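You operate a simulated robot arm through the tools that you are given. There is no shell and no other tool.

You run a simulated robot arm. Do the job below in one go: nothing can be reset, and whatever is moved stays where it is left.

JOB
Put things in order on the top of the yellow cart. At the end: the pink sensor head stands on top of the blue lens; the green pass tag stands where the purple heat probe stood; the blue flange gauge stands where the green pass tag stood; the purple heat probe stands on top of the silver steel block; whatever was shut is shut again. Leave all else as you found it, and nothing knocked over.

The check looks at the end state, three seconds after you hand in, the way a careful person would. Anything else that was tipped, shoved, dropped, spilled or broken makes it a failure.

ROBOT AND FRAMES
A 6-joint arm with a two-finger gripper, fixed in place. Base frame: the origin is on the floor under the middle of its stand, x ahead of it, y to its left, z up. Lengths are in m, angles in degrees, forces in N, time in s.
With the tool pointing down near the work surface it reaches from about 0.14 to 0.68 m from the base axis. Its first joint turns from -66.0 to 66.0 degrees. Payload 2.45 kg.
The tool frame sits at the grasp point between the pads (the TCP): z along the fingers, y along the line on which they close. The tips reach 0.03 m beyond it. The gripper opens to 0.106 m; its body begins 0.079 m behind the TCP.
Orientation is that of the tool frame in the base frame, as a unit quaternion [x, y, z, w]. With the fingers straight down and closing along the base's y, the tool's x points along the base's -x, its y along +y and its z along -z.

CONTROLS
- The arm moves only by the tool arm_command. Its argument "series" is a list that holds one entry, the list of rows, each a list of 7 numbers: the finger opening in m, from 0 to 0.106, then the shift along the base's x, y, z in m, then the turn, a rotation vector about the base's x, y, z in rad. In form: [[[gripper, x, y, z, ax, ay, az], ...]]. A call has 1 to 20 rows; each row is the pose to reach, as a shift and turn from the pose commanded when the call began. Each row takes 0.2 s and may step no farther than 0.05 m and 8.6 degrees from the row before; otherwise, or with a gripper value out of range, the whole call is refused. A pose out of reach is approached as far as the arm can. The call stops where the force on the tool passes 40 N (or 10 N more than at its start, if that is more) or the arm is blocked; 0.2 s more then pass. The fingers move at their own pace (about 0.153 m/s each) and stop on an object; they squeeze with about 43 N. The grip force told is the motor's: it shows also when the fingers shut on nothing. Time passes only in rows, and 0.2 s behind the last, so rows that repeat a pose let the fingers close. It gives the time, the measured TCP pose, the force on the tool (base axes), the opening and the grip force at its end, in the units of the frame above (readings bear some noise), with the torque about the TCP (base axes, N m) and any sound that the robot's microphone picked up, and new pictures: "show" is both (left out), scene, wrist or none.
- Cameras (640 x 400 px; columns grow to the right, rows downward): "scene" is fixed at [0.0772, 0.4292, 1.408]; the picture's right is [-0.59, -0.81, 0.00], its down [-0.49, 0.36, -0.79] and it looks along [0.64, -0.47, -0.61] (base axes); focal length 373 px, centre (320, 200). "wrist" rides on the gripper at [0.076, -0.002, -0.106] in the tool frame; the picture's right is [0.02, 1.00, 0.00], its down [-0.78, 0.02, -0.62] and it looks along [-0.62, 0.01, 0.78] (tool axes); focal length 247 px, centre (320, 200). There is no depth. A picture from a camera that has moved, and an enlarged one, comes with that camera's place and axes in the base frame and with its lens. The place of the scene camera against the robot may be out by one fixed shift of up to 0.018 m in any direction.
- inspect(camera, box): a new picture of the part [left, top, right, bottom] of that camera's present view, enlarged. The clock stands still meanwhile.
- hand_in(): hands the job in; it is judged then, once.

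Places have to be worked out from the pictures, the camera data and where the tool is seen. Open the gripper and draw the arm clear of the work before you hand the job in, unless the task says otherwise.

The tools are called after "Emit:" as a command line: name --argument value ..., lists and objects as JSON in quotes. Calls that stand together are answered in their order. arm_command: Moves the arm, as the interface text tells. Its arguments: {"type":"object","properties":{"series":{"type":"array","items":{"type":"array","items":{"type":"array","items":{"type":"number"}}}},"show":{"type":"string","enum":["both","scene","wrist","none"]}},"required":["series"]} The other tools are called the same way: inspect (camera, box) takes an enlarged picture of a part of a camera's view; hand_in () hands the job in.

At the start:

```text
t: 0.0
ee_pos: [0.309, 0.1116, 1.1409]
ee_rot: [0.0, 1.0, 0.001, 0.001]
ft_force: [1.0, 0.1, 0.7]
wrist_torque: [0.0, -0.01, -0.02]
finger_gap: 0.1061
grasp_force: 0.0
```

scene: 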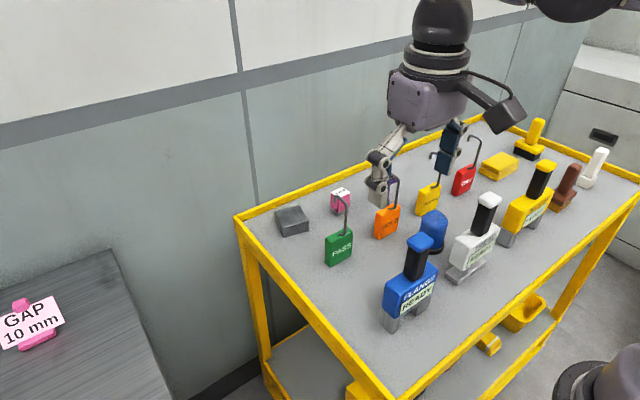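
wrist: 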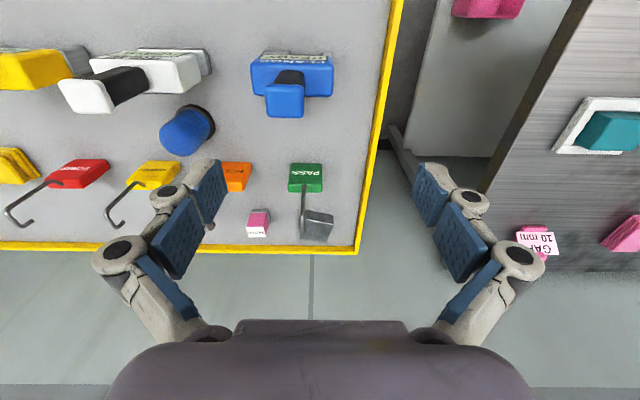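

I start by taking enlarged views of the cart top to identify the objects before moving anything.

Emit:
inspect --camera "scene" --box '[230, 150, 430, 275]'

Emit:
inspect --camera "scene" --box '[370, 100, 610, 250]'

Emit:
inspect --camera "scene" --box '[340, 200, 540, 325]'

Emit:
inspect --camera "wrist" --box '[0, 0, 400, 250]'

```text
3.20 times, centred on (330, 212) of scene
camera zoom: at [0.0772, 0.4292, 1.408], right [-0.59, -0.81, 0.0], down [-0.49, 0.36, -0.79], along [0.64, -0.47, -0.61], focal length 1192 px, centre (288, 160)
```

zoom: 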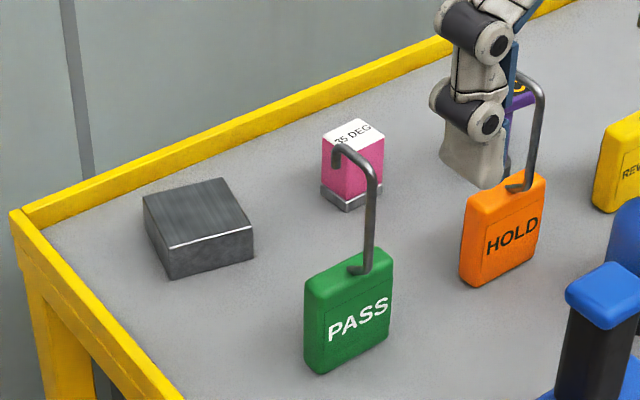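

```text
2.67 times, centred on (490, 175) of scene
camera zoom: at [0.0772, 0.4292, 1.408], right [-0.59, -0.81, 0.0], down [-0.49, 0.36, -0.79], along [0.64, -0.47, -0.61], focal length 994 px, centre (-133, 267)
```

zoom: 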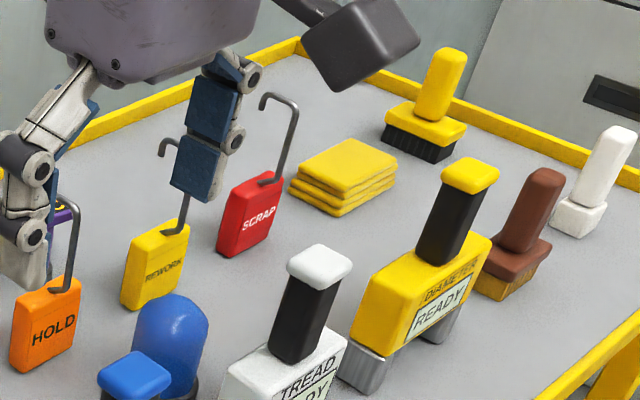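

```text
3.20 times, centred on (440, 262) of scene
camera zoom: at [0.0772, 0.4292, 1.408], right [-0.59, -0.81, 0.0], down [-0.49, 0.36, -0.79], along [0.64, -0.47, -0.61], focal length 1192 px, centre (-64, 0)
```

zoom: 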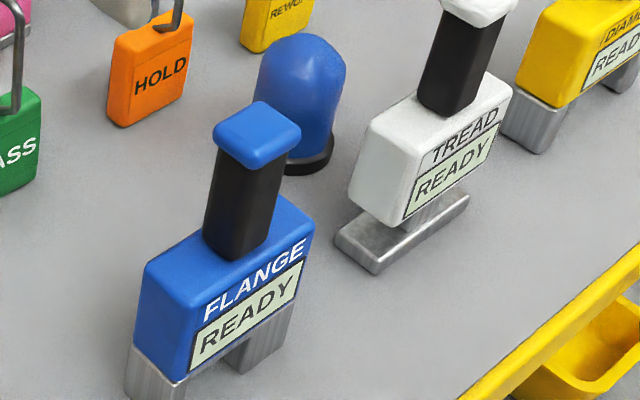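

```text
1.60 times, centred on (200, 125) of wrist
camera zoom: at [0.2302, 0.109, 1.2453], right [-0.02, 1.0, 0.0], down [0.78, 0.02, 0.62], along [0.62, 0.01, -0.78], focal length 395 px, centre (512, 320)
```

zoom: 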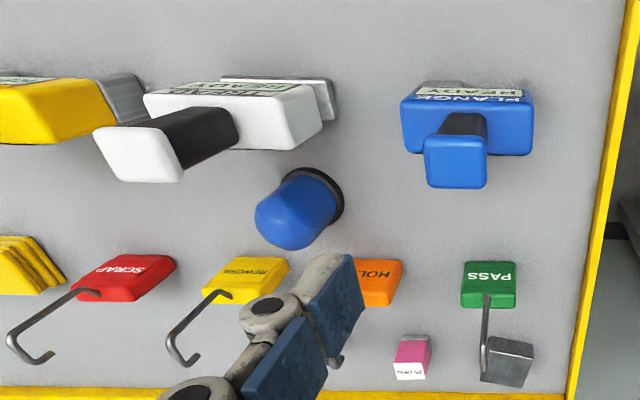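

The gripper hides the purple item. I raise the arm and draw it back a little so that both cameras see the whole cart top.

Emit:
arm_command --series '[[[0.106, -0.03, 0, 0.03, 0, 0, 0], [0.106, -0.06, 0, 0.06, 0, 0, 0], [0.106, -0.09, -0.02, 0.09, 0, 0, 0], [0.106, -0.12, -0.04, 0.12, 0, 0, 0]]]' --show "both"

```text
t: 1.0
ee_pos: [0.1895, 0.0712, 1.2602]
ee_rot: [0.0, 1.0, 0.0, 0.001]
ft_force: [0.1, 0.2, -0.8]
wrist_torque: [0.03, -0.04, -0.01]
finger_gap: 0.1056
grasp_force: 0.1
camera wrist: at [0.1106, 0.069, 1.3654], right [-0.02, 1.0, 0.0], down [0.78, 0.02, 0.62], along [0.62, 0.01, -0.78], focal length 247 px, centre (320, 200)
```

scene: 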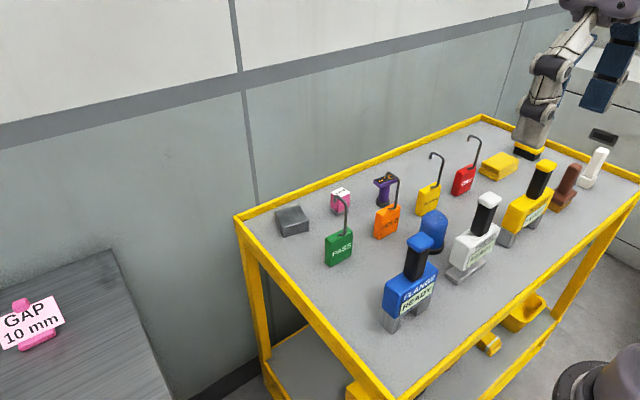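
wrist: 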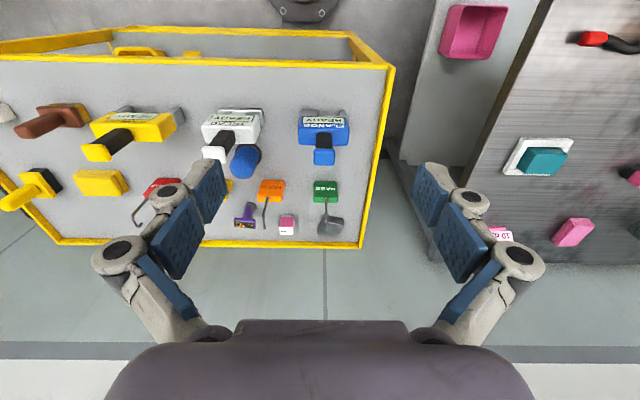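

The whole top is now visible; I enlarge the left half to identify the sensor head, probe, lens and tags.

Emit:
inspect --camera "scene" --box '[260, 160, 420, 260]'

Emit:
inspect --camera "scene" --box '[350, 150, 510, 250]'

Emit:
inspect --camera "scene" --box '[360, 200, 480, 275]'

Emit:
inspect --camera "wrist" --box '[180, 80, 400, 250]'

Emit:
inspect --camera "scene" --box '[0, 240, 160, 340]'

Emit:
inspect --camera "scene" --box '[240, 280, 440, 400]'

```text
4.00 times, centred on (340, 210) of scene
camera zoom: at [0.0772, 0.4292, 1.408], right [-0.59, -0.81, 0.0], down [-0.49, 0.36, -0.79], along [0.64, -0.47, -0.61], focal length 1490 px, centre (240, 160)
```

zoom: 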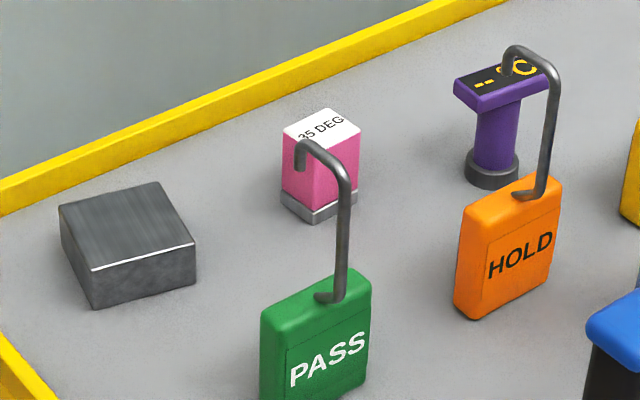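

```text
4.00 times, centred on (430, 200) of scene
camera zoom: at [0.0772, 0.4292, 1.408], right [-0.59, -0.81, 0.0], down [-0.49, 0.36, -0.79], along [0.64, -0.47, -0.61], focal length 1490 px, centre (-120, 200)
```

zoom: 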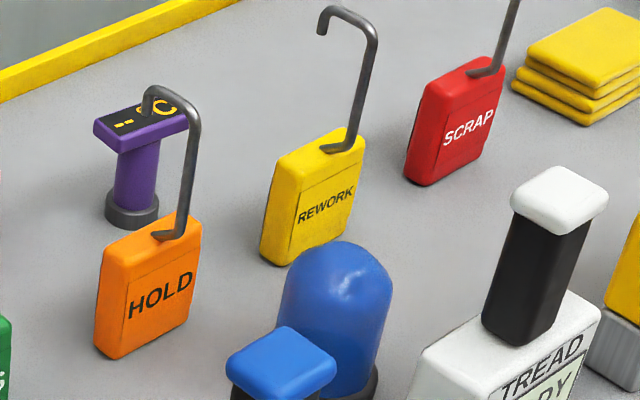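

```text
5.33 times, centred on (420, 238) of scene
camera zoom: at [0.0772, 0.4292, 1.408], right [-0.59, -0.81, 0.0], down [-0.49, 0.36, -0.79], along [0.64, -0.47, -0.61], focal length 1987 px, centre (-213, 0)
```

zoom: 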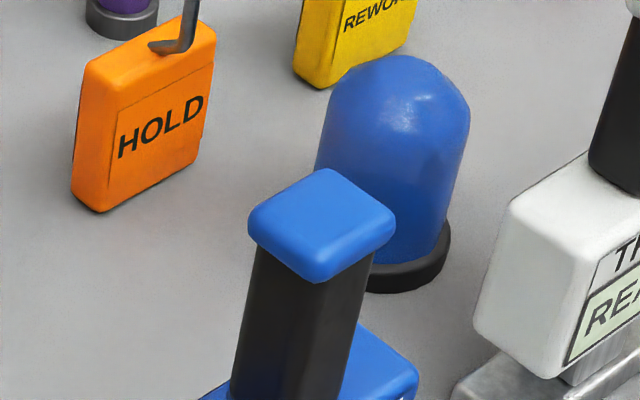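

```text
2.35 times, centred on (290, 165) of wrist
camera zoom: at [0.1106, 0.069, 1.3654], right [-0.02, 1.0, 0.0], down [0.78, 0.02, 0.62], along [0.62, 0.01, -0.78], focal length 581 px, centre (391, 282)
```

zoom: 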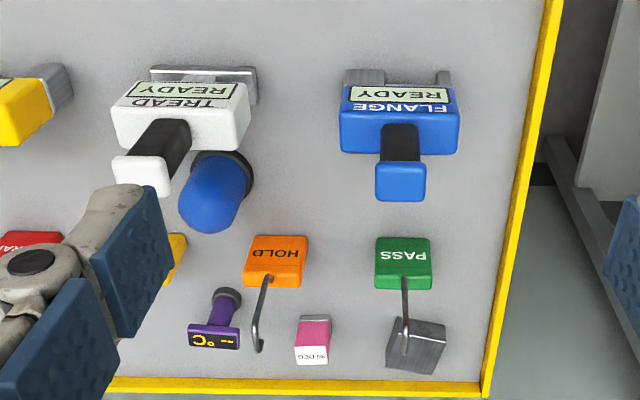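

```text
4.00 times, centred on (80, 290) of scene
camera zoom: at [0.0772, 0.4292, 1.408], right [-0.59, -0.81, 0.0], down [-0.49, 0.36, -0.79], along [0.64, -0.47, -0.61], focal length 1490 px, centre (1280, -160)
```

zoom: 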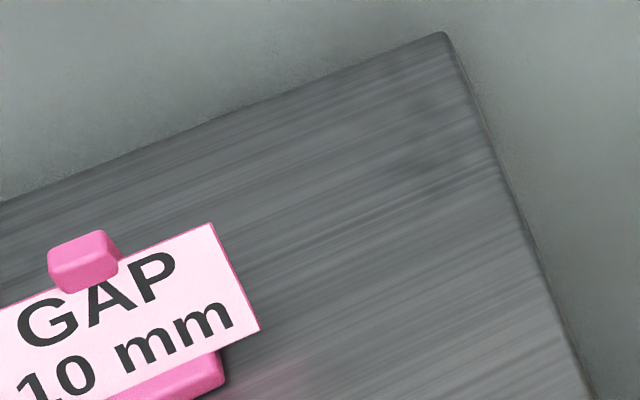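

```text
3.20 times, centred on (340, 340) of scene
camera zoom: at [0.0772, 0.4292, 1.408], right [-0.59, -0.81, 0.0], down [-0.49, 0.36, -0.79], along [0.64, -0.47, -0.61], focal length 1192 px, centre (256, -248)
```

zoom: 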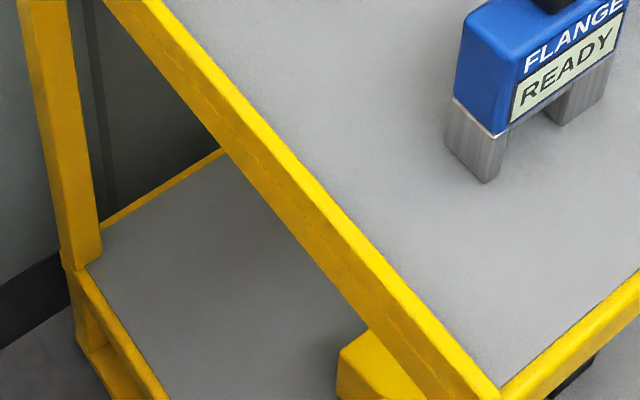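

No lids are obvious yet; the blue dome on a black ring may be the "lens" or a cover. I move the wrist camera in closer to get triangulating views from two sideways positions.

Emit:
arm_command --series '[[[0.106, 0.04, 0.01, -0.02, 0, 0, 0], [0.106, 0.08, 0.025, -0.04, 0, 0, 0], [0.106, 0.12, 0.04, -0.065, 0, 0, 0], [0.106, 0.1605, 0.0488, -0.0902, 0, 0, 0]]]' --show "both"

Emit:
inspect --camera "wrist" --box '[160, 0, 480, 200]'

Emit:
arm_command --series '[[[0.106, 0.0, -0.05, 0, 0, 0, 0], [0.106, 0.0, -0.1, 0, 0, 0, 0], [0.106, 0.0, -0.15, 0, 0, 0, 0]]]' --show "both"

Emit:
inspect --camera "wrist" --box '[160, 0, 480, 200]'

Emit:
inspect --camera "wrist" --box '[320, 0, 640, 200]'

```text
t: 2.0
ee_pos: [0.349, 0.1187, 1.1694]
ee_rot: [0.0, 1.0, 0.001, 0.001]
ft_force: [0.6, -0.1, 1.2]
wrist_torque: [0.01, 0.0, 0.01]
finger_gap: 0.1062
grasp_force: 0.0
camera wrist: at [0.2707, 0.1175, 1.2746], right [-0.02, 1.0, 0.0], down [0.78, 0.02, 0.62], along [0.62, 0.01, -0.78], focal length 247 px, centre (320, 200)
```

scene: 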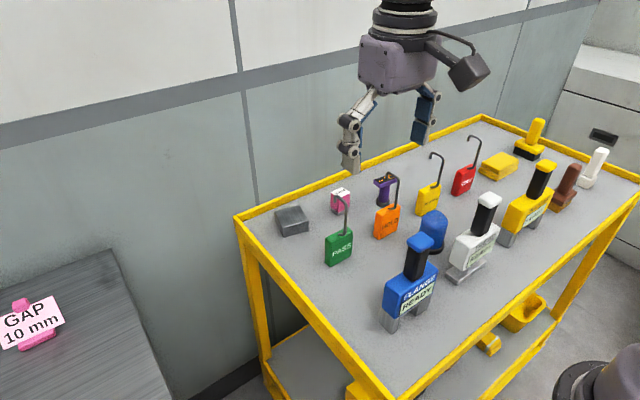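
wrist: 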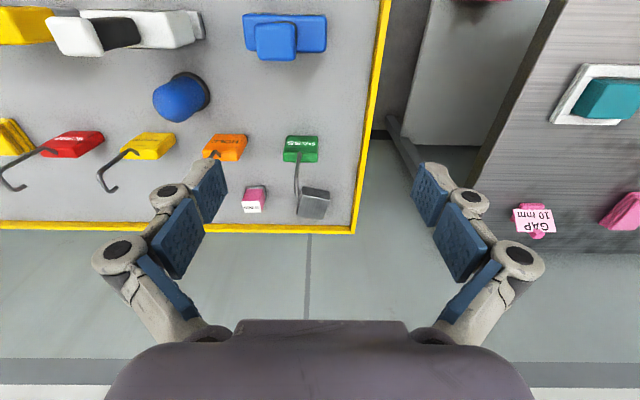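

```text
2.00 times, centred on (320, 100) of wrist
camera zoom: at [0.2707, 0.1175, 1.2746], right [-0.02, 1.0, 0.0], down [0.78, 0.02, 0.62], along [0.62, 0.01, -0.78], focal length 494 px, centre (320, 400)
```

zoom: 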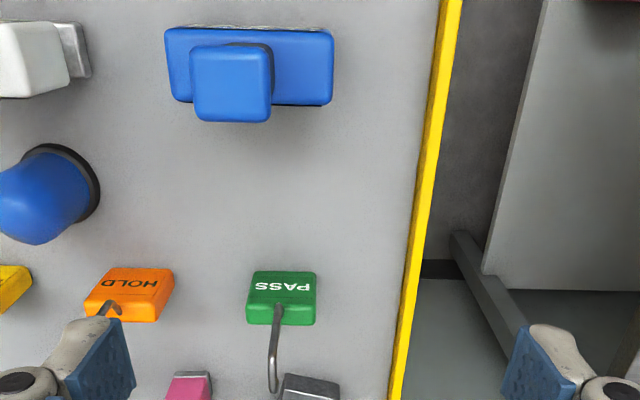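

```text
t: 2.8
ee_pos: [0.3487, -0.0303, 1.1712]
ee_rot: [-0.001, 1.0, 0.001, 0.002]
ft_force: [-0.3, 0.1, -0.4]
wrist_torque: [0.02, 0.01, 0.01]
finger_gap: 0.1061
grasp_force: 0.0
camera wrist: at [0.2697, -0.0326, 1.2747], right [-0.02, 1.0, 0.0], down [0.78, 0.02, 0.62], along [0.62, 0.01, -0.78], focal length 247 px, centre (320, 200)
```

scene: 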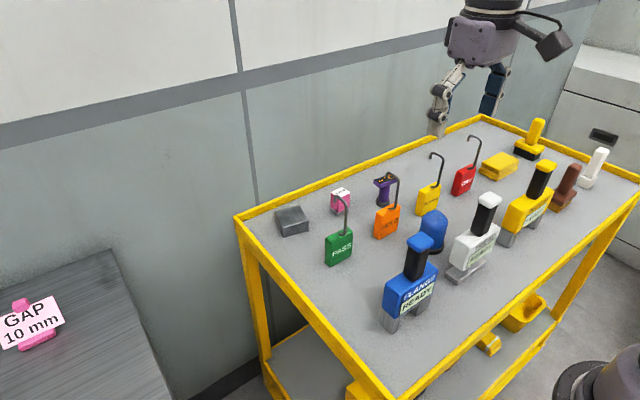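
wrist: 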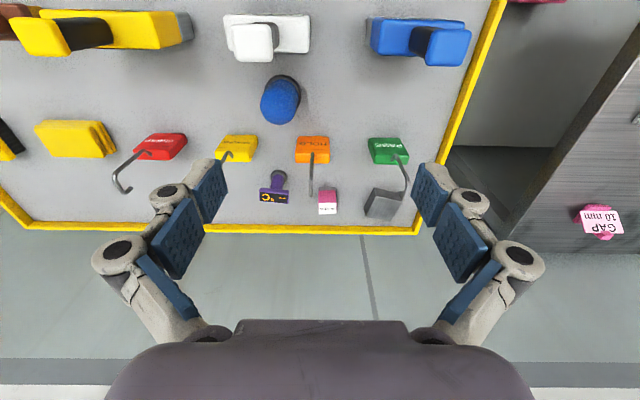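

```text
2.00 times, centred on (320, 100) of wrist
camera zoom: at [0.2697, -0.0326, 1.2747], right [-0.02, 1.0, 0.0], down [0.78, 0.02, 0.62], along [0.62, 0.01, -0.78], focal length 494 px, centre (320, 400)
```

zoom: 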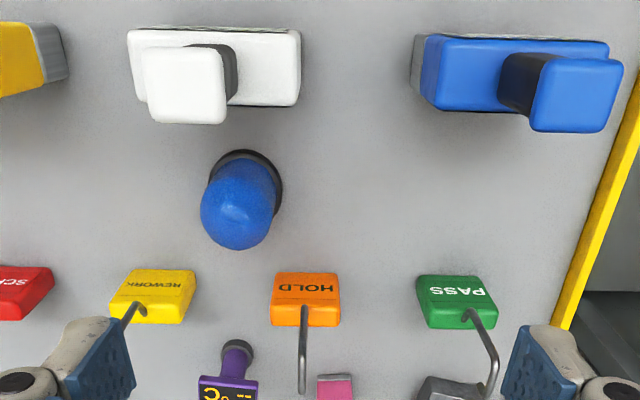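

```text
2.00 times, centred on (480, 100) of wrist
camera zoom: at [0.2697, -0.0326, 1.2747], right [-0.02, 1.0, 0.0], down [0.78, 0.02, 0.62], along [0.62, 0.01, -0.78], focal length 494 px, centre (0, 400)
```

zoom: 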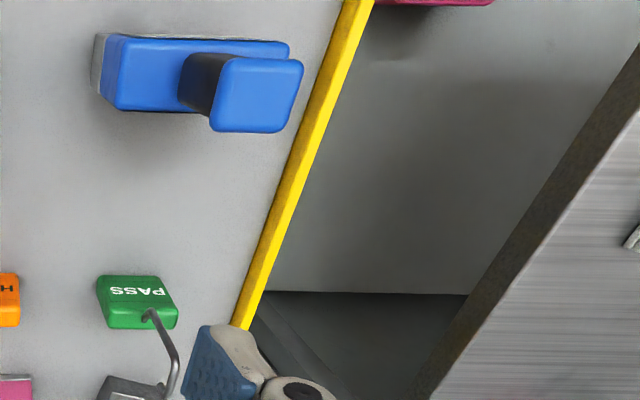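

Both views came out well. From the disparity the cart surface is around z≈0.83–0.85. I zoom on the gripper and dome in the scene view for calibration.

Emit:
inspect --camera "scene" --box '[400, 40, 560, 140]'

Emit:
inspect --camera "wrist" --box '[220, 60, 340, 135]'

Emit:
inspect --camera "wrist" --box '[220, 130, 430, 240]'

```text
4.00 times, centred on (480, 90) of scene
camera zoom: at [0.0772, 0.4292, 1.408], right [-0.59, -0.81, 0.0], down [-0.49, 0.36, -0.79], along [0.64, -0.47, -0.61], focal length 1490 px, centre (-320, 640)
```

zoom: 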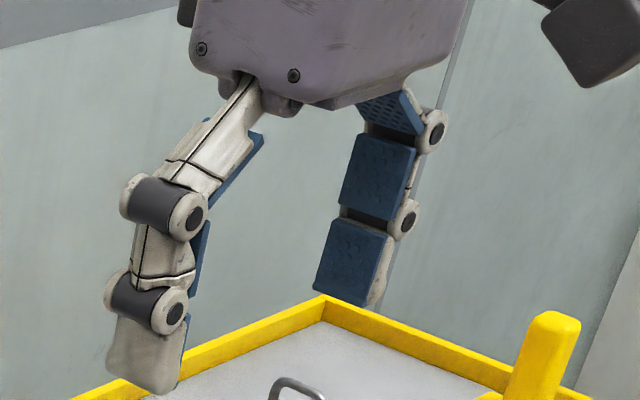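

```text
5.33 times, centred on (280, 98) of wrist
camera zoom: at [0.2697, -0.0326, 1.2747], right [-0.02, 1.0, 0.0], down [0.78, 0.02, 0.62], along [0.62, 0.01, -0.78], focal length 1317 px, centre (533, 747)
```

zoom: 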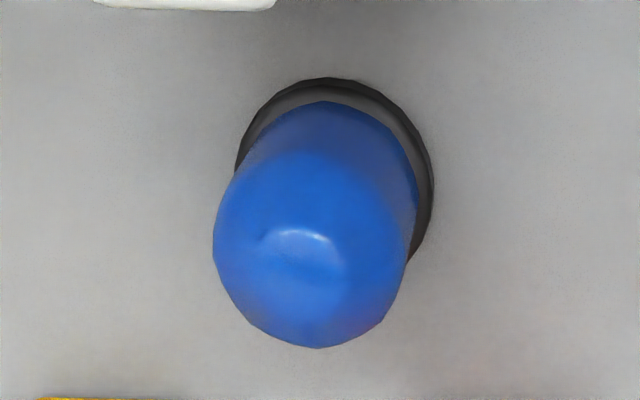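

```text
3.05 times, centred on (325, 185) of wrist
camera zoom: at [0.2697, -0.0326, 1.2747], right [-0.02, 1.0, 0.0], down [0.78, 0.02, 0.62], along [0.62, 0.01, -0.78], focal length 753 px, centre (305, 246)
```

zoom: 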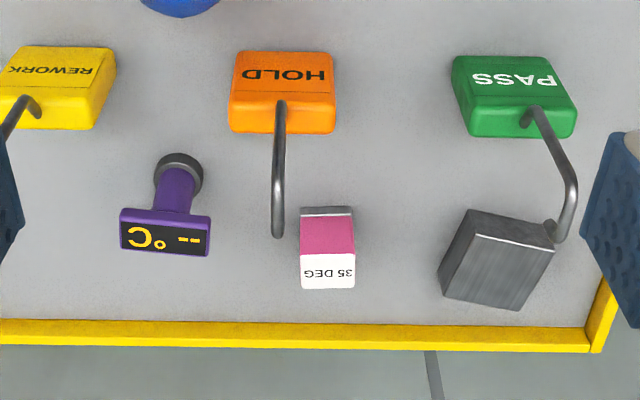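

The dome is about 5 cm wide and 8 cm tall at roughly (0.39, −0.095). I zoom much harder on its top to see whether it is flat, and on the rest for hidden lids or latches.

Emit:
inspect --camera "wrist" --box '[250, 70, 314, 130]'

Emit:
inspect --camera "scene" --box '[400, 200, 464, 260]'

Emit:
inspect --camera "scene" --box '[320, 170, 410, 226]'

Emit:
inspect --camera "scene" --box '[470, 270, 570, 370]'

Emit:
inspect --camera "scene" --box '[470, 100, 640, 220]'

```text
6.67 times, centred on (282, 100) of wrist
camera zoom: at [0.2697, -0.0326, 1.2747], right [-0.02, 1.0, 0.0], down [0.78, 0.02, 0.62], along [0.62, 0.01, -0.78], focal length 1646 px, centre (573, 867)
```

zoom: 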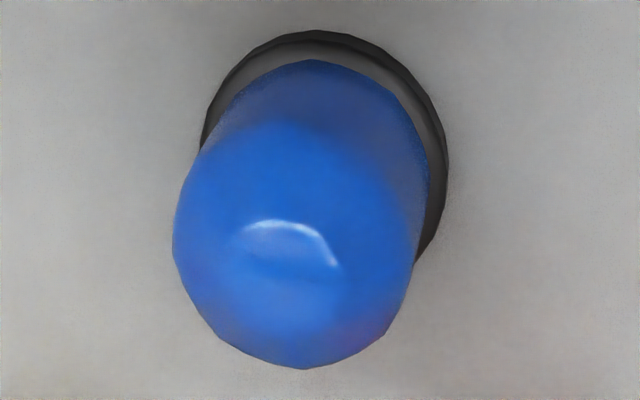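

```text
6.67 times, centred on (432, 230) of scene
camera zoom: at [0.0772, 0.4292, 1.408], right [-0.59, -0.81, 0.0], down [-0.49, 0.36, -0.79], along [0.64, -0.47, -0.61], focal length 2484 px, centre (-427, 0)
```

zoom: 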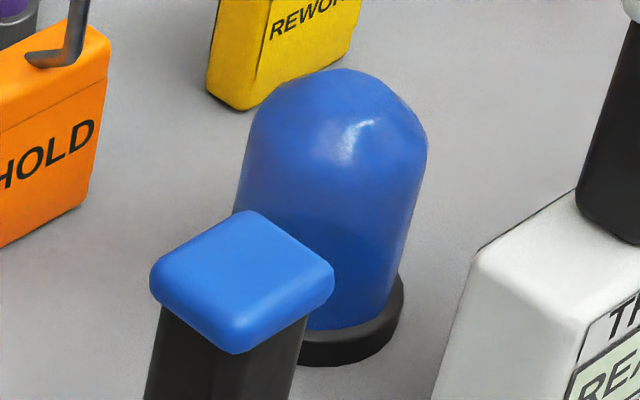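

```text
7.11 times, centred on (365, 198) of scene
camera zoom: at [0.0772, 0.4292, 1.408], right [-0.59, -0.81, 0.0], down [-0.49, 0.36, -0.79], along [0.64, -0.47, -0.61], focal length 2649 px, centre (0, 214)
```

zoom: 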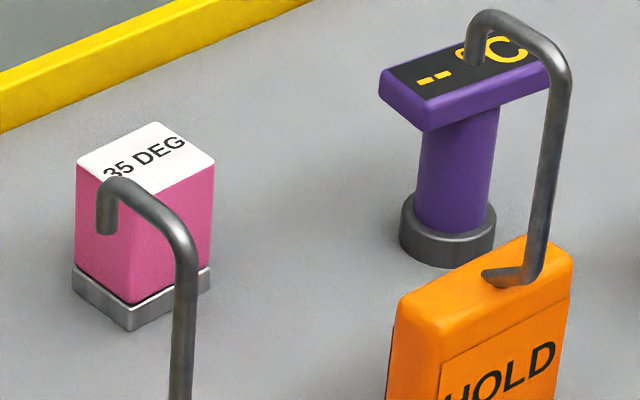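

```text
4.00 times, centred on (520, 320) of scene
camera zoom: at [0.0772, 0.4292, 1.408], right [-0.59, -0.81, 0.0], down [-0.49, 0.36, -0.79], along [0.64, -0.47, -0.61], focal length 1490 px, centre (-480, -280)
```

zoom: 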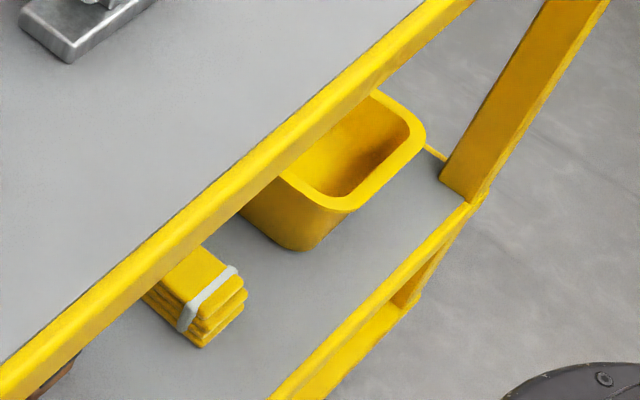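

```text
3.33 times, centred on (555, 160) of scene
camera zoom: at [0.0772, 0.4292, 1.408], right [-0.59, -0.81, 0.0], down [-0.49, 0.36, -0.79], along [0.64, -0.47, -0.61], focal length 1242 px, centre (-463, 333)
```

zoom: 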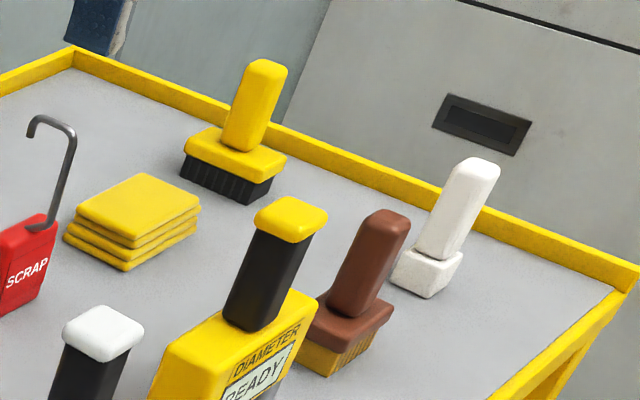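

The top shading hints at a small flat disc on the dome, but I need a profile view. I swing the arm to the left of the cart with the camera on the +y side, so that I can look across the table along −y.

Emit:
arm_command --series '[[[0.106, 0.003, 0.021, 0, 0, 0, -0.131], [0.106, 0.006, 0.042, 0, 0, 0, -0.262], [0.106, 0.009, 0.063, 0, 0, 0, -0.393], [0.106, 0.012, 0.083, 0, 0, 0, -0.524], [0.106, 0.015, 0.104, 0, 0, 0, -0.655], [0.106, 0.018, 0.125, 0, 0, 0, -0.785], [0.106, 0.021, 0.146, 0, 0, 0, -0.916], [0.106, 0.024, 0.167, 0, 0, 0, -1.047], [0.106, 0.027, 0.188, 0, 0, 0, -1.178], [0.106, 0.03, 0.208, 0, 0, 0, -1.309], [0.106, 0.033, 0.229, 0, 0, 0, -1.44], [0.106, 0.036, 0.25, 0, 0, 0, -1.5708]]]' --show "both"

```text
t: 5.4
ee_pos: [0.385, 0.2204, 1.1703]
ee_rot: [0.708, 0.707, 0.0, 0.0]
ft_force: [-0.6, 0.7, -0.8]
wrist_torque: [-0.05, -0.02, 0.0]
finger_gap: 0.1061
grasp_force: 0.1
camera wrist: at [0.3812, 0.2966, 1.2757], right [1.0, 0.02, 0.0], down [0.02, -0.78, 0.62], along [0.01, -0.62, -0.78], focal length 247 px, centre (320, 200)
```

scene: 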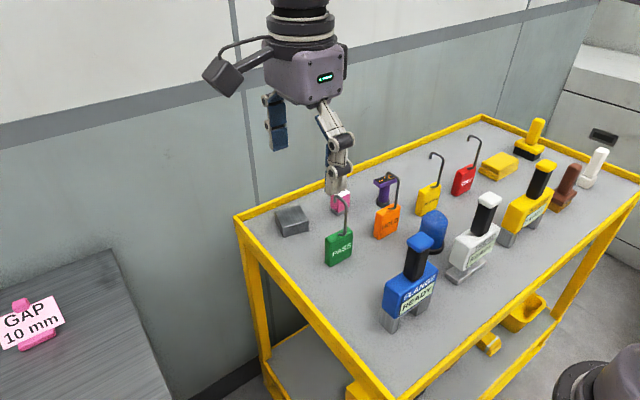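
wrist: 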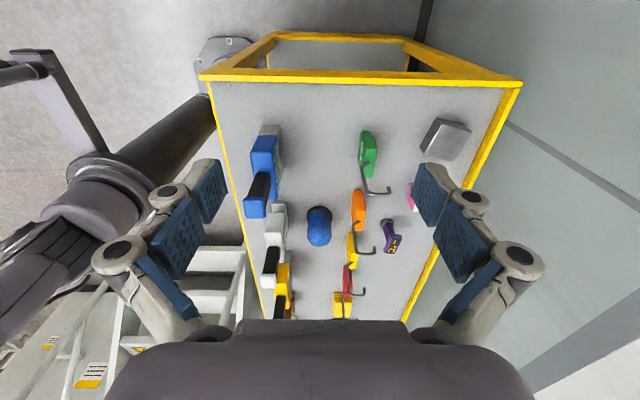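

The swing worked. Now I tilt the tool so that the camera looks nearly level along −y over the table, staying outside the left edge.

Emit:
arm_command --series '[[[0.106, 0, 0.003, -0.03, -0.1164, 0, 0], [0.106, 0, 0.006, -0.06, -0.2327, 0, 0], [0.106, 0, 0.009, -0.09, -0.349, 0, 0], [0.106, 0, 0.012, -0.12, -0.4654, 0, 0], [0.106, 0, 0.015, -0.15, -0.5818, 0, 0], [0.106, 0, 0.02, -0.18, -0.698, 0, 0]]]' --show "both"

Emit:
inspect --camera "wrist" --box '[200, 100, 440, 250]'

```text
t: 6.8
ee_pos: [0.3922, 0.2316, 0.9899]
ee_rot: [0.665, 0.668, -0.232, 0.242]
ft_force: [-0.4, -0.9, 0.6]
wrist_torque: [-0.01, 0.0, -0.02]
finger_gap: 0.106
grasp_force: 0.0
out of reach, approached as far as the arm can: row 6
camera wrist: at [0.3869, 0.3569, 1.0221], right [1.0, 0.03, 0.0], down [0.01, -0.21, 0.98], along [0.03, -0.98, -0.21], focal length 247 px, centre (320, 200)
```

scene: 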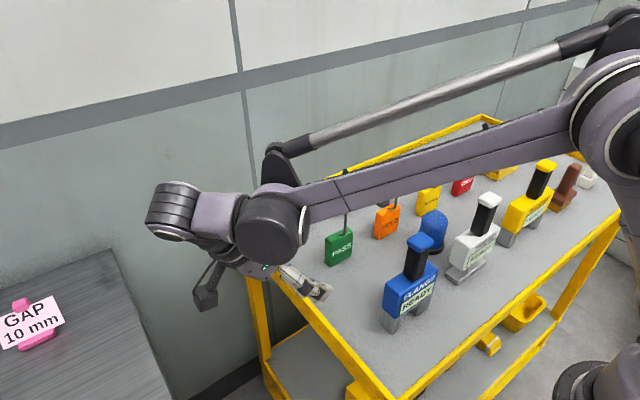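
wrist: 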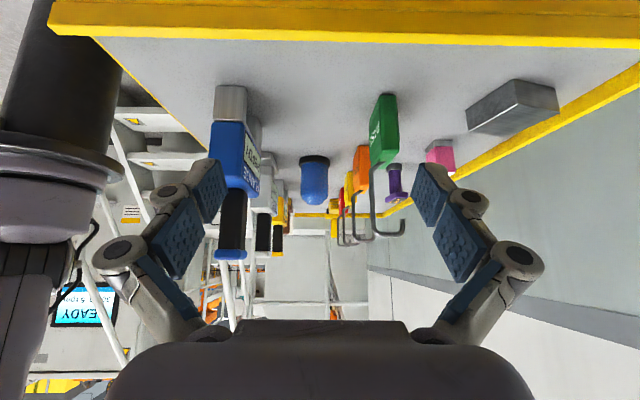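

```text
2.67 times, centred on (320, 175) of wrist
camera zoom: at [0.3869, 0.3569, 1.0221], right [1.0, 0.03, 0.0], down [0.01, -0.21, 0.98], along [0.03, -0.98, -0.21], focal length 659 px, centre (320, 267)
```

zoom: 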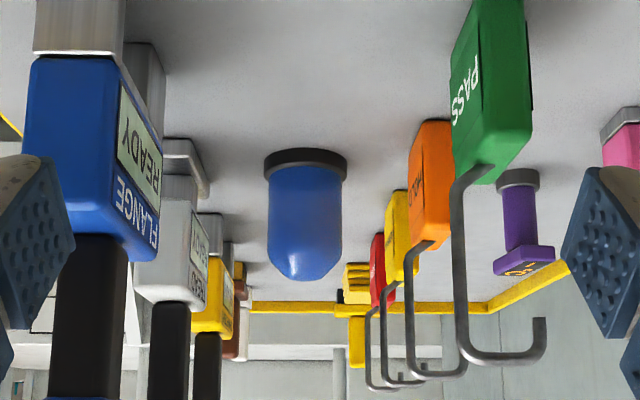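

An excellent, though upside-down, profile view. I zoom in on the dome, the tags, probe, sensor head and block from the side.

Emit:
inspect --camera "wrist" --box '[292, 148, 340, 211]'

Emit:
inspect --camera "wrist" --box '[340, 90, 420, 246]'

Emit:
inspect --camera "wrist" --box '[410, 70, 570, 180]'

Emit:
inspect --camera "wrist" --box '[200, 75, 300, 265]'

```text
6.35 times, centred on (316, 180) of wrist
camera zoom: at [0.3869, 0.3569, 1.0221], right [1.0, 0.03, 0.0], down [0.01, -0.21, 0.98], along [0.03, -0.98, -0.21], focal length 1568 px, centre (345, 330)
```

zoom: 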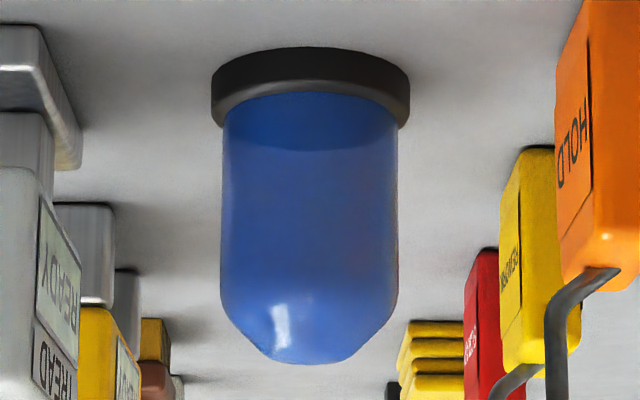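

```text
2.56 times, centred on (380, 168) of wrist
camera zoom: at [0.3869, 0.3569, 1.0221], right [1.0, 0.03, 0.0], down [0.01, -0.21, 0.98], along [0.03, -0.98, -0.21], focal length 633 px, centre (166, 282)
```

zoom: 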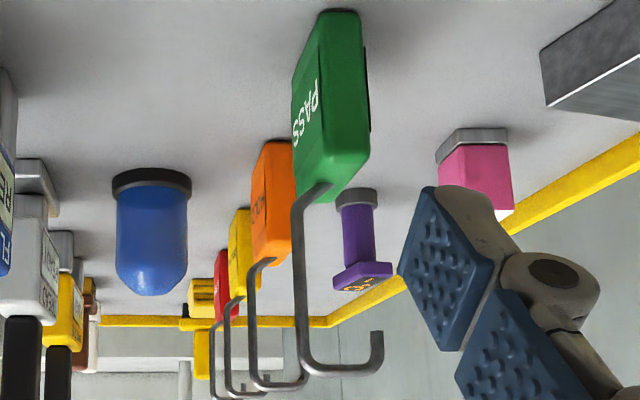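

```text
3.64 times, centred on (490, 125) of wrist
camera zoom: at [0.3869, 0.3569, 1.0221], right [1.0, 0.03, 0.0], down [0.01, -0.21, 0.98], along [0.03, -0.98, -0.21], focal length 898 px, centre (-298, 473)
```

zoom: 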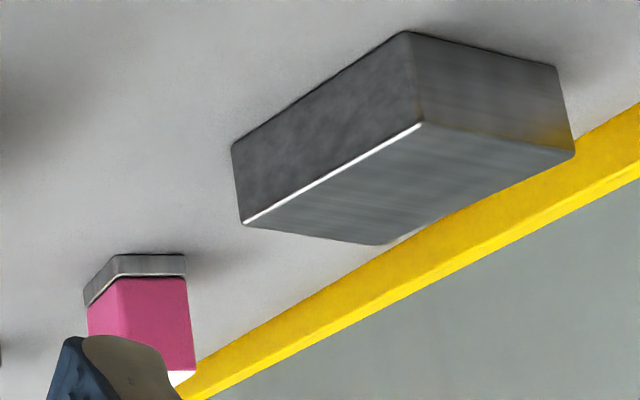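

```text
2.11 times, centred on (250, 170) of wrist
camera zoom: at [0.3869, 0.3569, 1.0221], right [1.0, 0.03, 0.0], down [0.01, -0.21, 0.98], along [0.03, -0.98, -0.21], focal length 520 px, centre (467, 263)
```

zoom: 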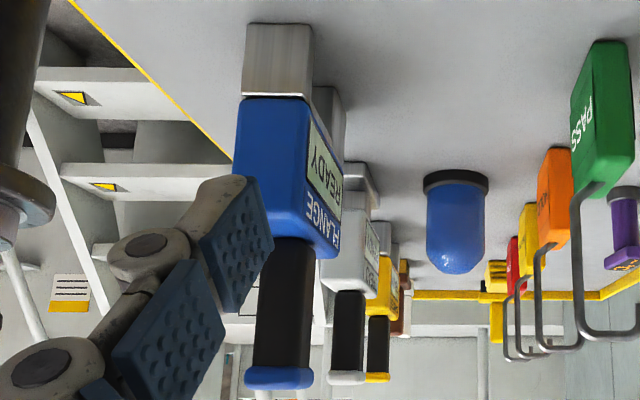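

The profile shows that the lens has a chamfered shoulder and a small flat top (about 22 mm across, z≈0.93), so the sensor head must be centred on it. I back out of this tilted pose upward to a vertical tool with the camera on the +y side.

Emit:
arm_command --series '[[[0.106, 0, 0, 0.03, 0.1164, 0, 0], [0.106, 0, 0, 0.06, 0.2327, 0, 0], [0.106, 0, 0, 0.09, 0.349, 0, 0], [0.106, 0, -0.01, 0.12, 0.4654, 0, 0], [0.106, 0, -0.02, 0.15, 0.5818, 0, 0], [0.106, 0, -0.03, 0.18, 0.698, 0, 0]]]' --show "none"

```text
t: 8.2
ee_pos: [0.3943, 0.2024, 1.1701]
ee_rot: [0.707, 0.707, 0.001, 0.001]
ft_force: [0.2, -0.3, 0.0]
wrist_torque: [0.03, -0.04, 0.0]
finger_gap: 0.1056
grasp_force: 0.1
```

Back to a vertical tool with the camera on the +y side. Next I hover over the steel block for a measurement.

Emit:
arm_command --series '[[[0.08, 0.042, -0.019, 0, 0, 0, 0], [0.08, 0.084, -0.038, 0, 0, 0, 0], [0.08, 0.127, -0.057, 0, 0, 0, 0], [0.08, 0.17, -0.076, -0.02, 0, 0, 0], [0.08, 0.2117, -0.0954, -0.045, 0, 0, 0], [0.08, 0.2117, -0.0954, -0.08, 0, 0, 0], [0.08, 0.2117, -0.0954, -0.12, 0, 0, 0]]]' --show "both"

Emit:
inspect --camera "wrist" --box '[200, 20, 440, 170]'

```text
refused: row 4 steps farther than a row can; nothing moved
```

```text
2.67 times, centred on (320, 95) of wrist
camera zoom: at [0.3894, 0.2779, 1.2755], right [1.0, 0.02, 0.0], down [0.02, -0.78, 0.62], along [0.01, -0.62, -0.78], focal length 659 px, centre (320, 480)
```

zoom: 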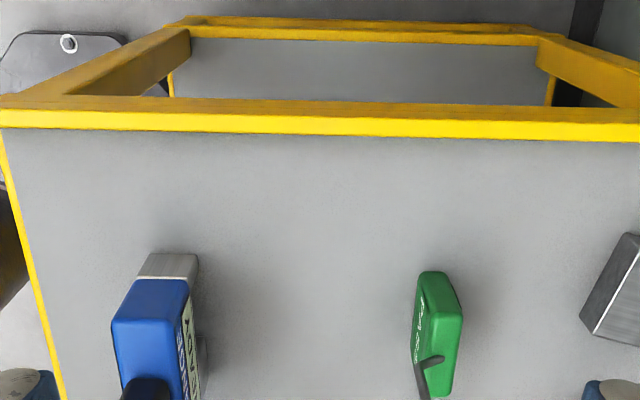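

The call was refused because one step was too long; I resend it with shorter steps.

Emit:
arm_command --series '[[[0.08, 0.042, -0.019, 0, 0, 0, 0], [0.08, 0.084, -0.038, 0, 0, 0, 0], [0.08, 0.126, -0.057, 0, 0, 0, 0], [0.08, 0.168, -0.076, -0.01, 0, 0, 0], [0.08, 0.2117, -0.0954, -0.02, 0, 0, 0], [0.08, 0.2117, -0.0954, -0.06, 0, 0, 0], [0.08, 0.2117, -0.0954, -0.1, 0, 0, 0], [0.08, 0.2117, -0.0954, -0.12, 0, 0, 0]]]' --show "both"

Emit:
inspect --camera "wrist" --box '[200, 20, 440, 170]'

```text
t: 10.0
ee_pos: [0.6038, 0.1062, 1.0499]
ee_rot: [0.708, 0.707, 0.0, 0.001]
ft_force: [-0.6, 0.0, -0.5]
wrist_torque: [0.01, -0.01, -0.02]
finger_gap: 0.08
grasp_force: 0.0
out of reach, approached as far as the arm can: row 5
camera wrist: at [0.6002, 0.1825, 1.1552], right [1.0, 0.02, 0.0], down [0.02, -0.78, 0.62], along [0.01, -0.62, -0.78], focal length 247 px, centre (320, 200)
```

scene: 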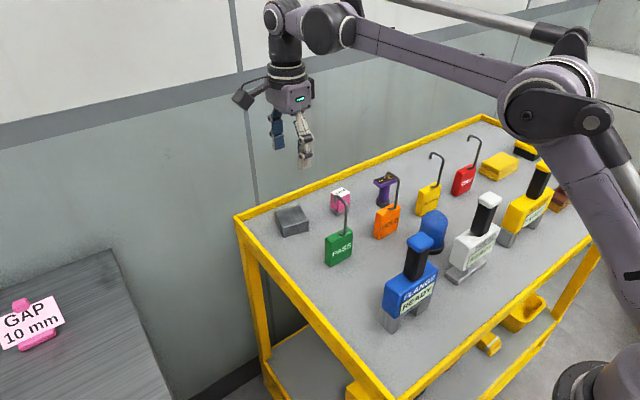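
wrist: 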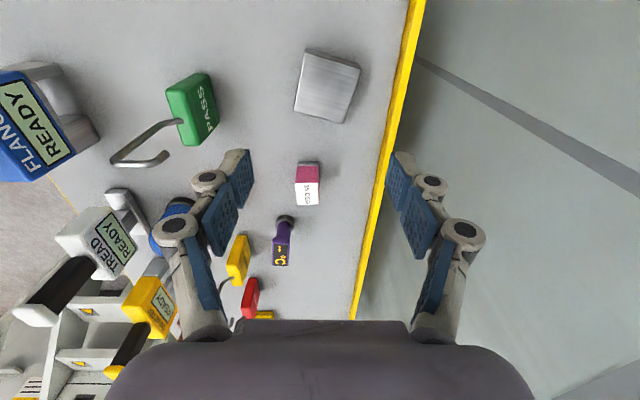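

```text
2.67 times, centred on (320, 95) of wrist
camera zoom: at [0.6002, 0.1825, 1.1552], right [1.0, 0.02, 0.0], down [0.02, -0.78, 0.62], along [0.01, -0.62, -0.78], focal length 659 px, centre (320, 480)
```

zoom: 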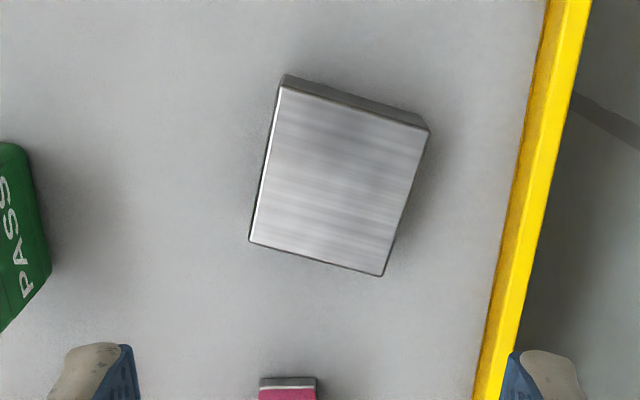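

The block centre comes out at about (0.607, 0.111), top z≈0.873. Next I hover over the purple probe at the same height for a measurement.

Emit:
arm_command --series '[[[0.08, -0.01, -0.045, 0.005, 0, 0, 0], [0.08, -0.02, -0.09, 0.01, 0, 0, 0], [0.08, -0.03, -0.135, 0.01, 0, 0, 0], [0.08, -0.043, -0.18, 0.01, 0, 0, 0], [0.08, -0.056, -0.219, 0.01, 0, 0, 0]]]' --show "both"

Emit:
inspect --camera "wrist" --box '[240, 50, 400, 150]'

Emit:
inspect --camera "wrist" --box '[120, 0, 440, 200]'

```text
t: 11.2
ee_pos: [0.5488, -0.1141, 1.059]
ee_rot: [0.707, 0.707, 0.0, 0.001]
ft_force: [-0.7, 0.0, 0.4]
wrist_torque: [0.0, 0.04, 0.0]
finger_gap: 0.0801
grasp_force: 0.1
camera wrist: at [0.5447, -0.0378, 1.1645], right [1.0, 0.02, 0.0], down [0.02, -0.78, 0.62], along [0.01, -0.62, -0.78], focal length 247 px, centre (320, 200)
```

scene: 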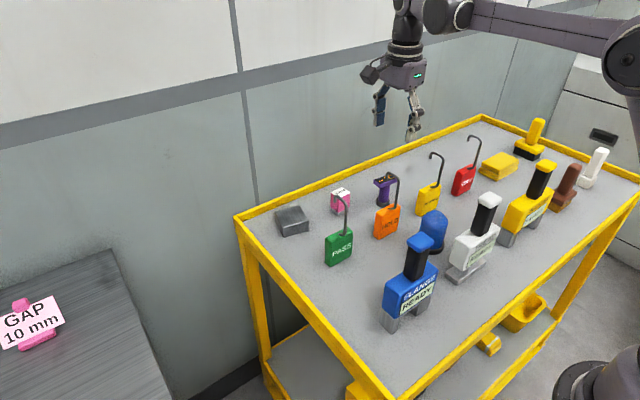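
wrist: 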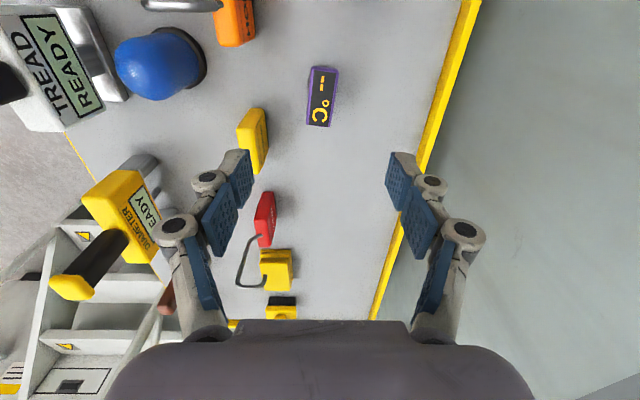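

```text
4.00 times, centred on (320, 100) of wrist
camera zoom: at [0.5447, -0.0378, 1.1645], right [1.0, 0.02, 0.0], down [0.02, -0.78, 0.62], along [0.01, -0.62, -0.78], focal length 988 px, centre (320, 600)
```

zoom: 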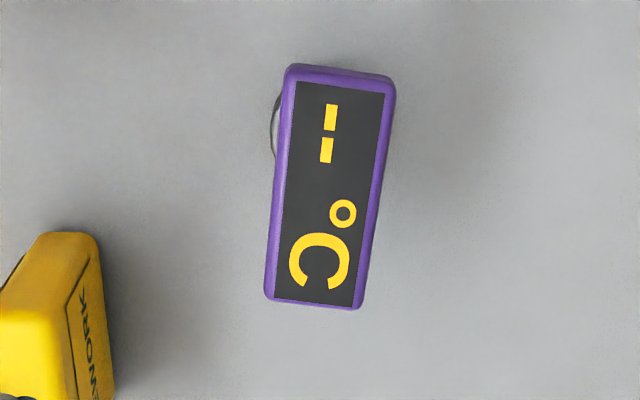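

```text
2.00 times, centred on (280, 100) of wrist
camera zoom: at [0.5447, -0.0378, 1.1645], right [1.0, 0.02, 0.0], down [0.02, -0.78, 0.62], along [0.01, -0.62, -0.78], focal length 494 px, centre (400, 400)
```

zoom: 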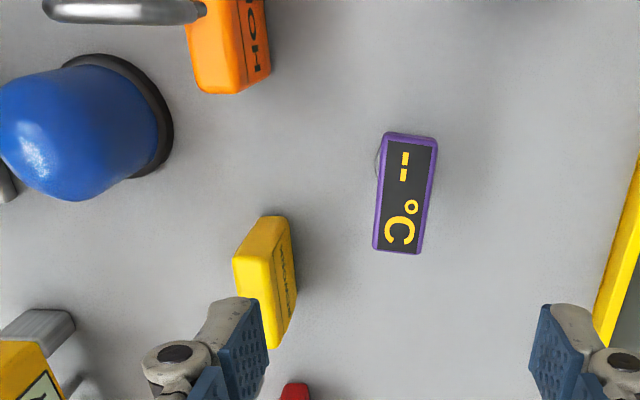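

The probe plate centre is at about (0.547, −0.109), turned roughly −5°. I align the tool with it, descend so the pads straddle the top plate, and look before closing.

Emit:
arm_command --series '[[[0.08, 0.0006, 0.0052, -0.03, 0, 0, -0.045], [0.08, 0.0006, 0.0052, -0.06, 0, 0, -0.09], [0.08, 0.0006, 0.0052, -0.09, 0, 0, -0.09], [0.08, 0.0006, 0.0052, -0.12, 0, 0, -0.09]]]' --show "both"

Emit:
inspect --camera "wrist" --box '[240, 100, 400, 200]'

Emit:
inspect --camera "scene" --box '[340, 120, 460, 220]'

```text
t: 12.2
ee_pos: [0.5492, -0.1077, 0.9402]
ee_rot: [0.738, 0.675, -0.001, 0.001]
ft_force: [0.4, -0.2, 0.2]
wrist_torque: [0.02, 0.03, 0.01]
finger_gap: 0.0797
grasp_force: 0.0
camera wrist: at [0.5531, -0.0319, 1.0452], right [1.0, -0.07, 0.0], down [-0.05, -0.78, 0.62], along [-0.04, -0.62, -0.78], focal length 247 px, centre (320, 200)
```

scene: 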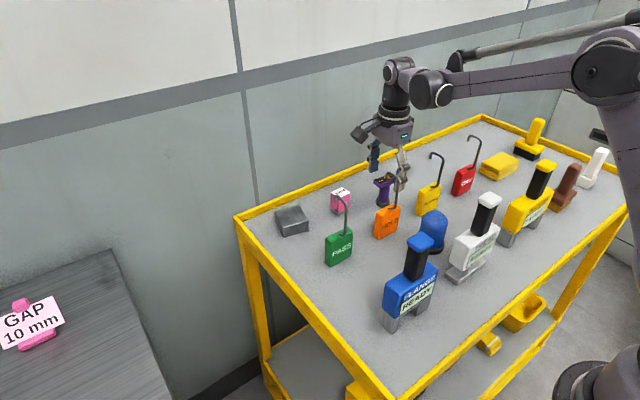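
wrist: 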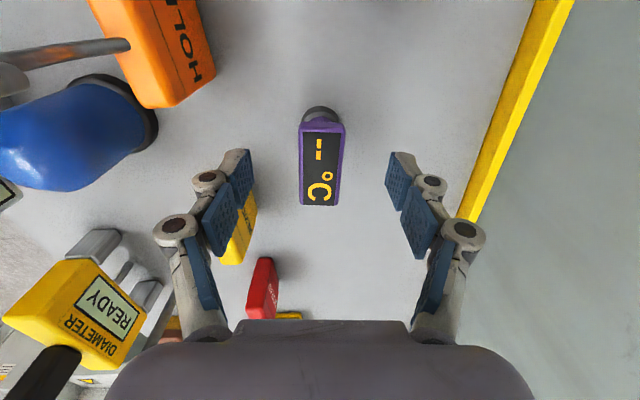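

```text
4.00 times, centred on (320, 150) of wrist
camera zoom: at [0.5531, -0.0319, 1.0452], right [1.0, -0.07, 0.0], down [-0.05, -0.78, 0.62], along [-0.04, -0.62, -0.78], focal length 988 px, centre (320, 400)
```

zoom: 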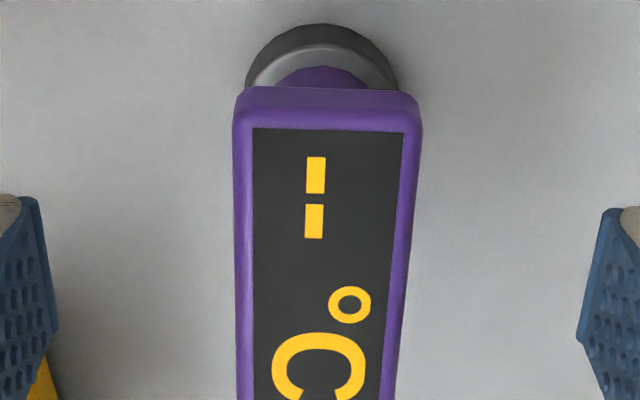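

```text
4.00 times, centred on (400, 170) of scene
camera zoom: at [0.0772, 0.4292, 1.408], right [-0.59, -0.81, 0.0], down [-0.49, 0.36, -0.79], along [0.64, -0.47, -0.61], focal length 1490 px, centre (0, 320)
```

zoom: 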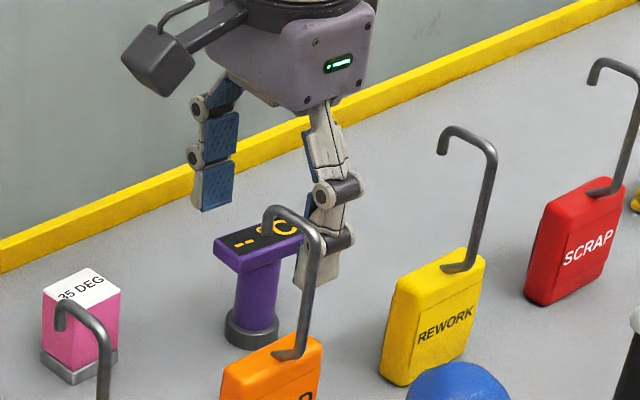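

The plate is centred between the pads and parallel to them. I go down 33 mm more and close.

Emit:
arm_command --series '[[[0.08, 0, 0, -0.017, 0, 0, 0], [0.08, 0, 0, -0.033, 0, 0, 0], [0.08, 0, 0, -0.033, 0, 0, 0], [0.01, 0, 0, -0.033, 0, 0, 0], [0.01, 0, 0, -0.033, 0, 0, 0], [0.01, 0, 0, -0.033, 0, 0, 0], [0.01, 0, 0, -0.033, 0, 0, 0]]]' --show "both"

Emit:
inspect --camera "scene" --box '[340, 120, 460, 220]'

```text
t: 13.8
ee_pos: [0.551, -0.1082, 0.9071]
ee_rot: [0.738, 0.675, -0.001, 0.0]
ft_force: [0.9, 0.7, 3.3]
wrist_torque: [0.0, -0.05, 0.01]
finger_gap: 0.0231
grasp_force: 42.7
camera wrist: at [0.5529, -0.0315, 1.0115], right [1.0, -0.07, 0.0], down [-0.05, -0.78, 0.62], along [-0.04, -0.62, -0.78], focal length 247 px, centre (320, 200)
```

scene: 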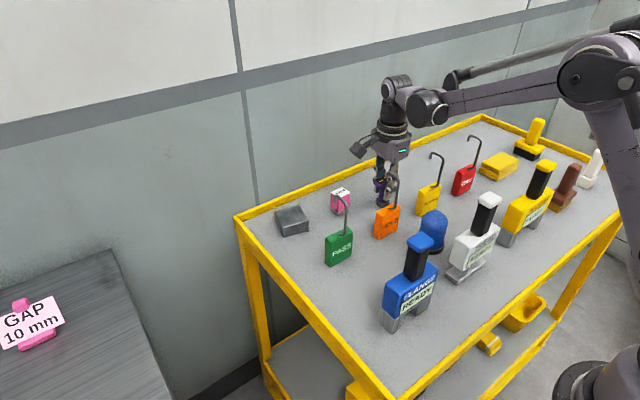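
wrist: 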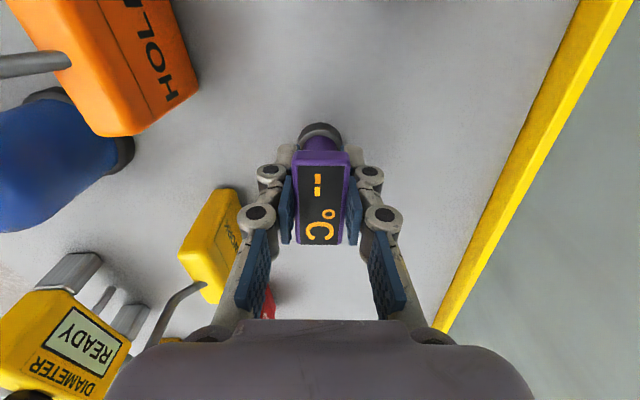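

```text
4.00 times, centred on (400, 170) of scene
camera zoom: at [0.0772, 0.4293, 1.408], right [-0.59, -0.81, 0.0], down [-0.49, 0.36, -0.79], along [0.64, -0.47, -0.61], focal length 1490 px, centre (0, 320)
```

zoom: 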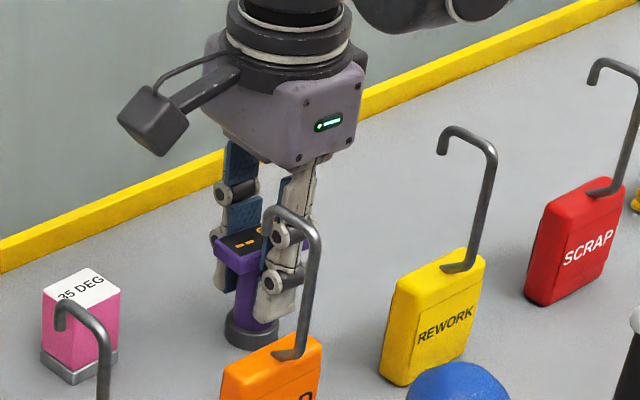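

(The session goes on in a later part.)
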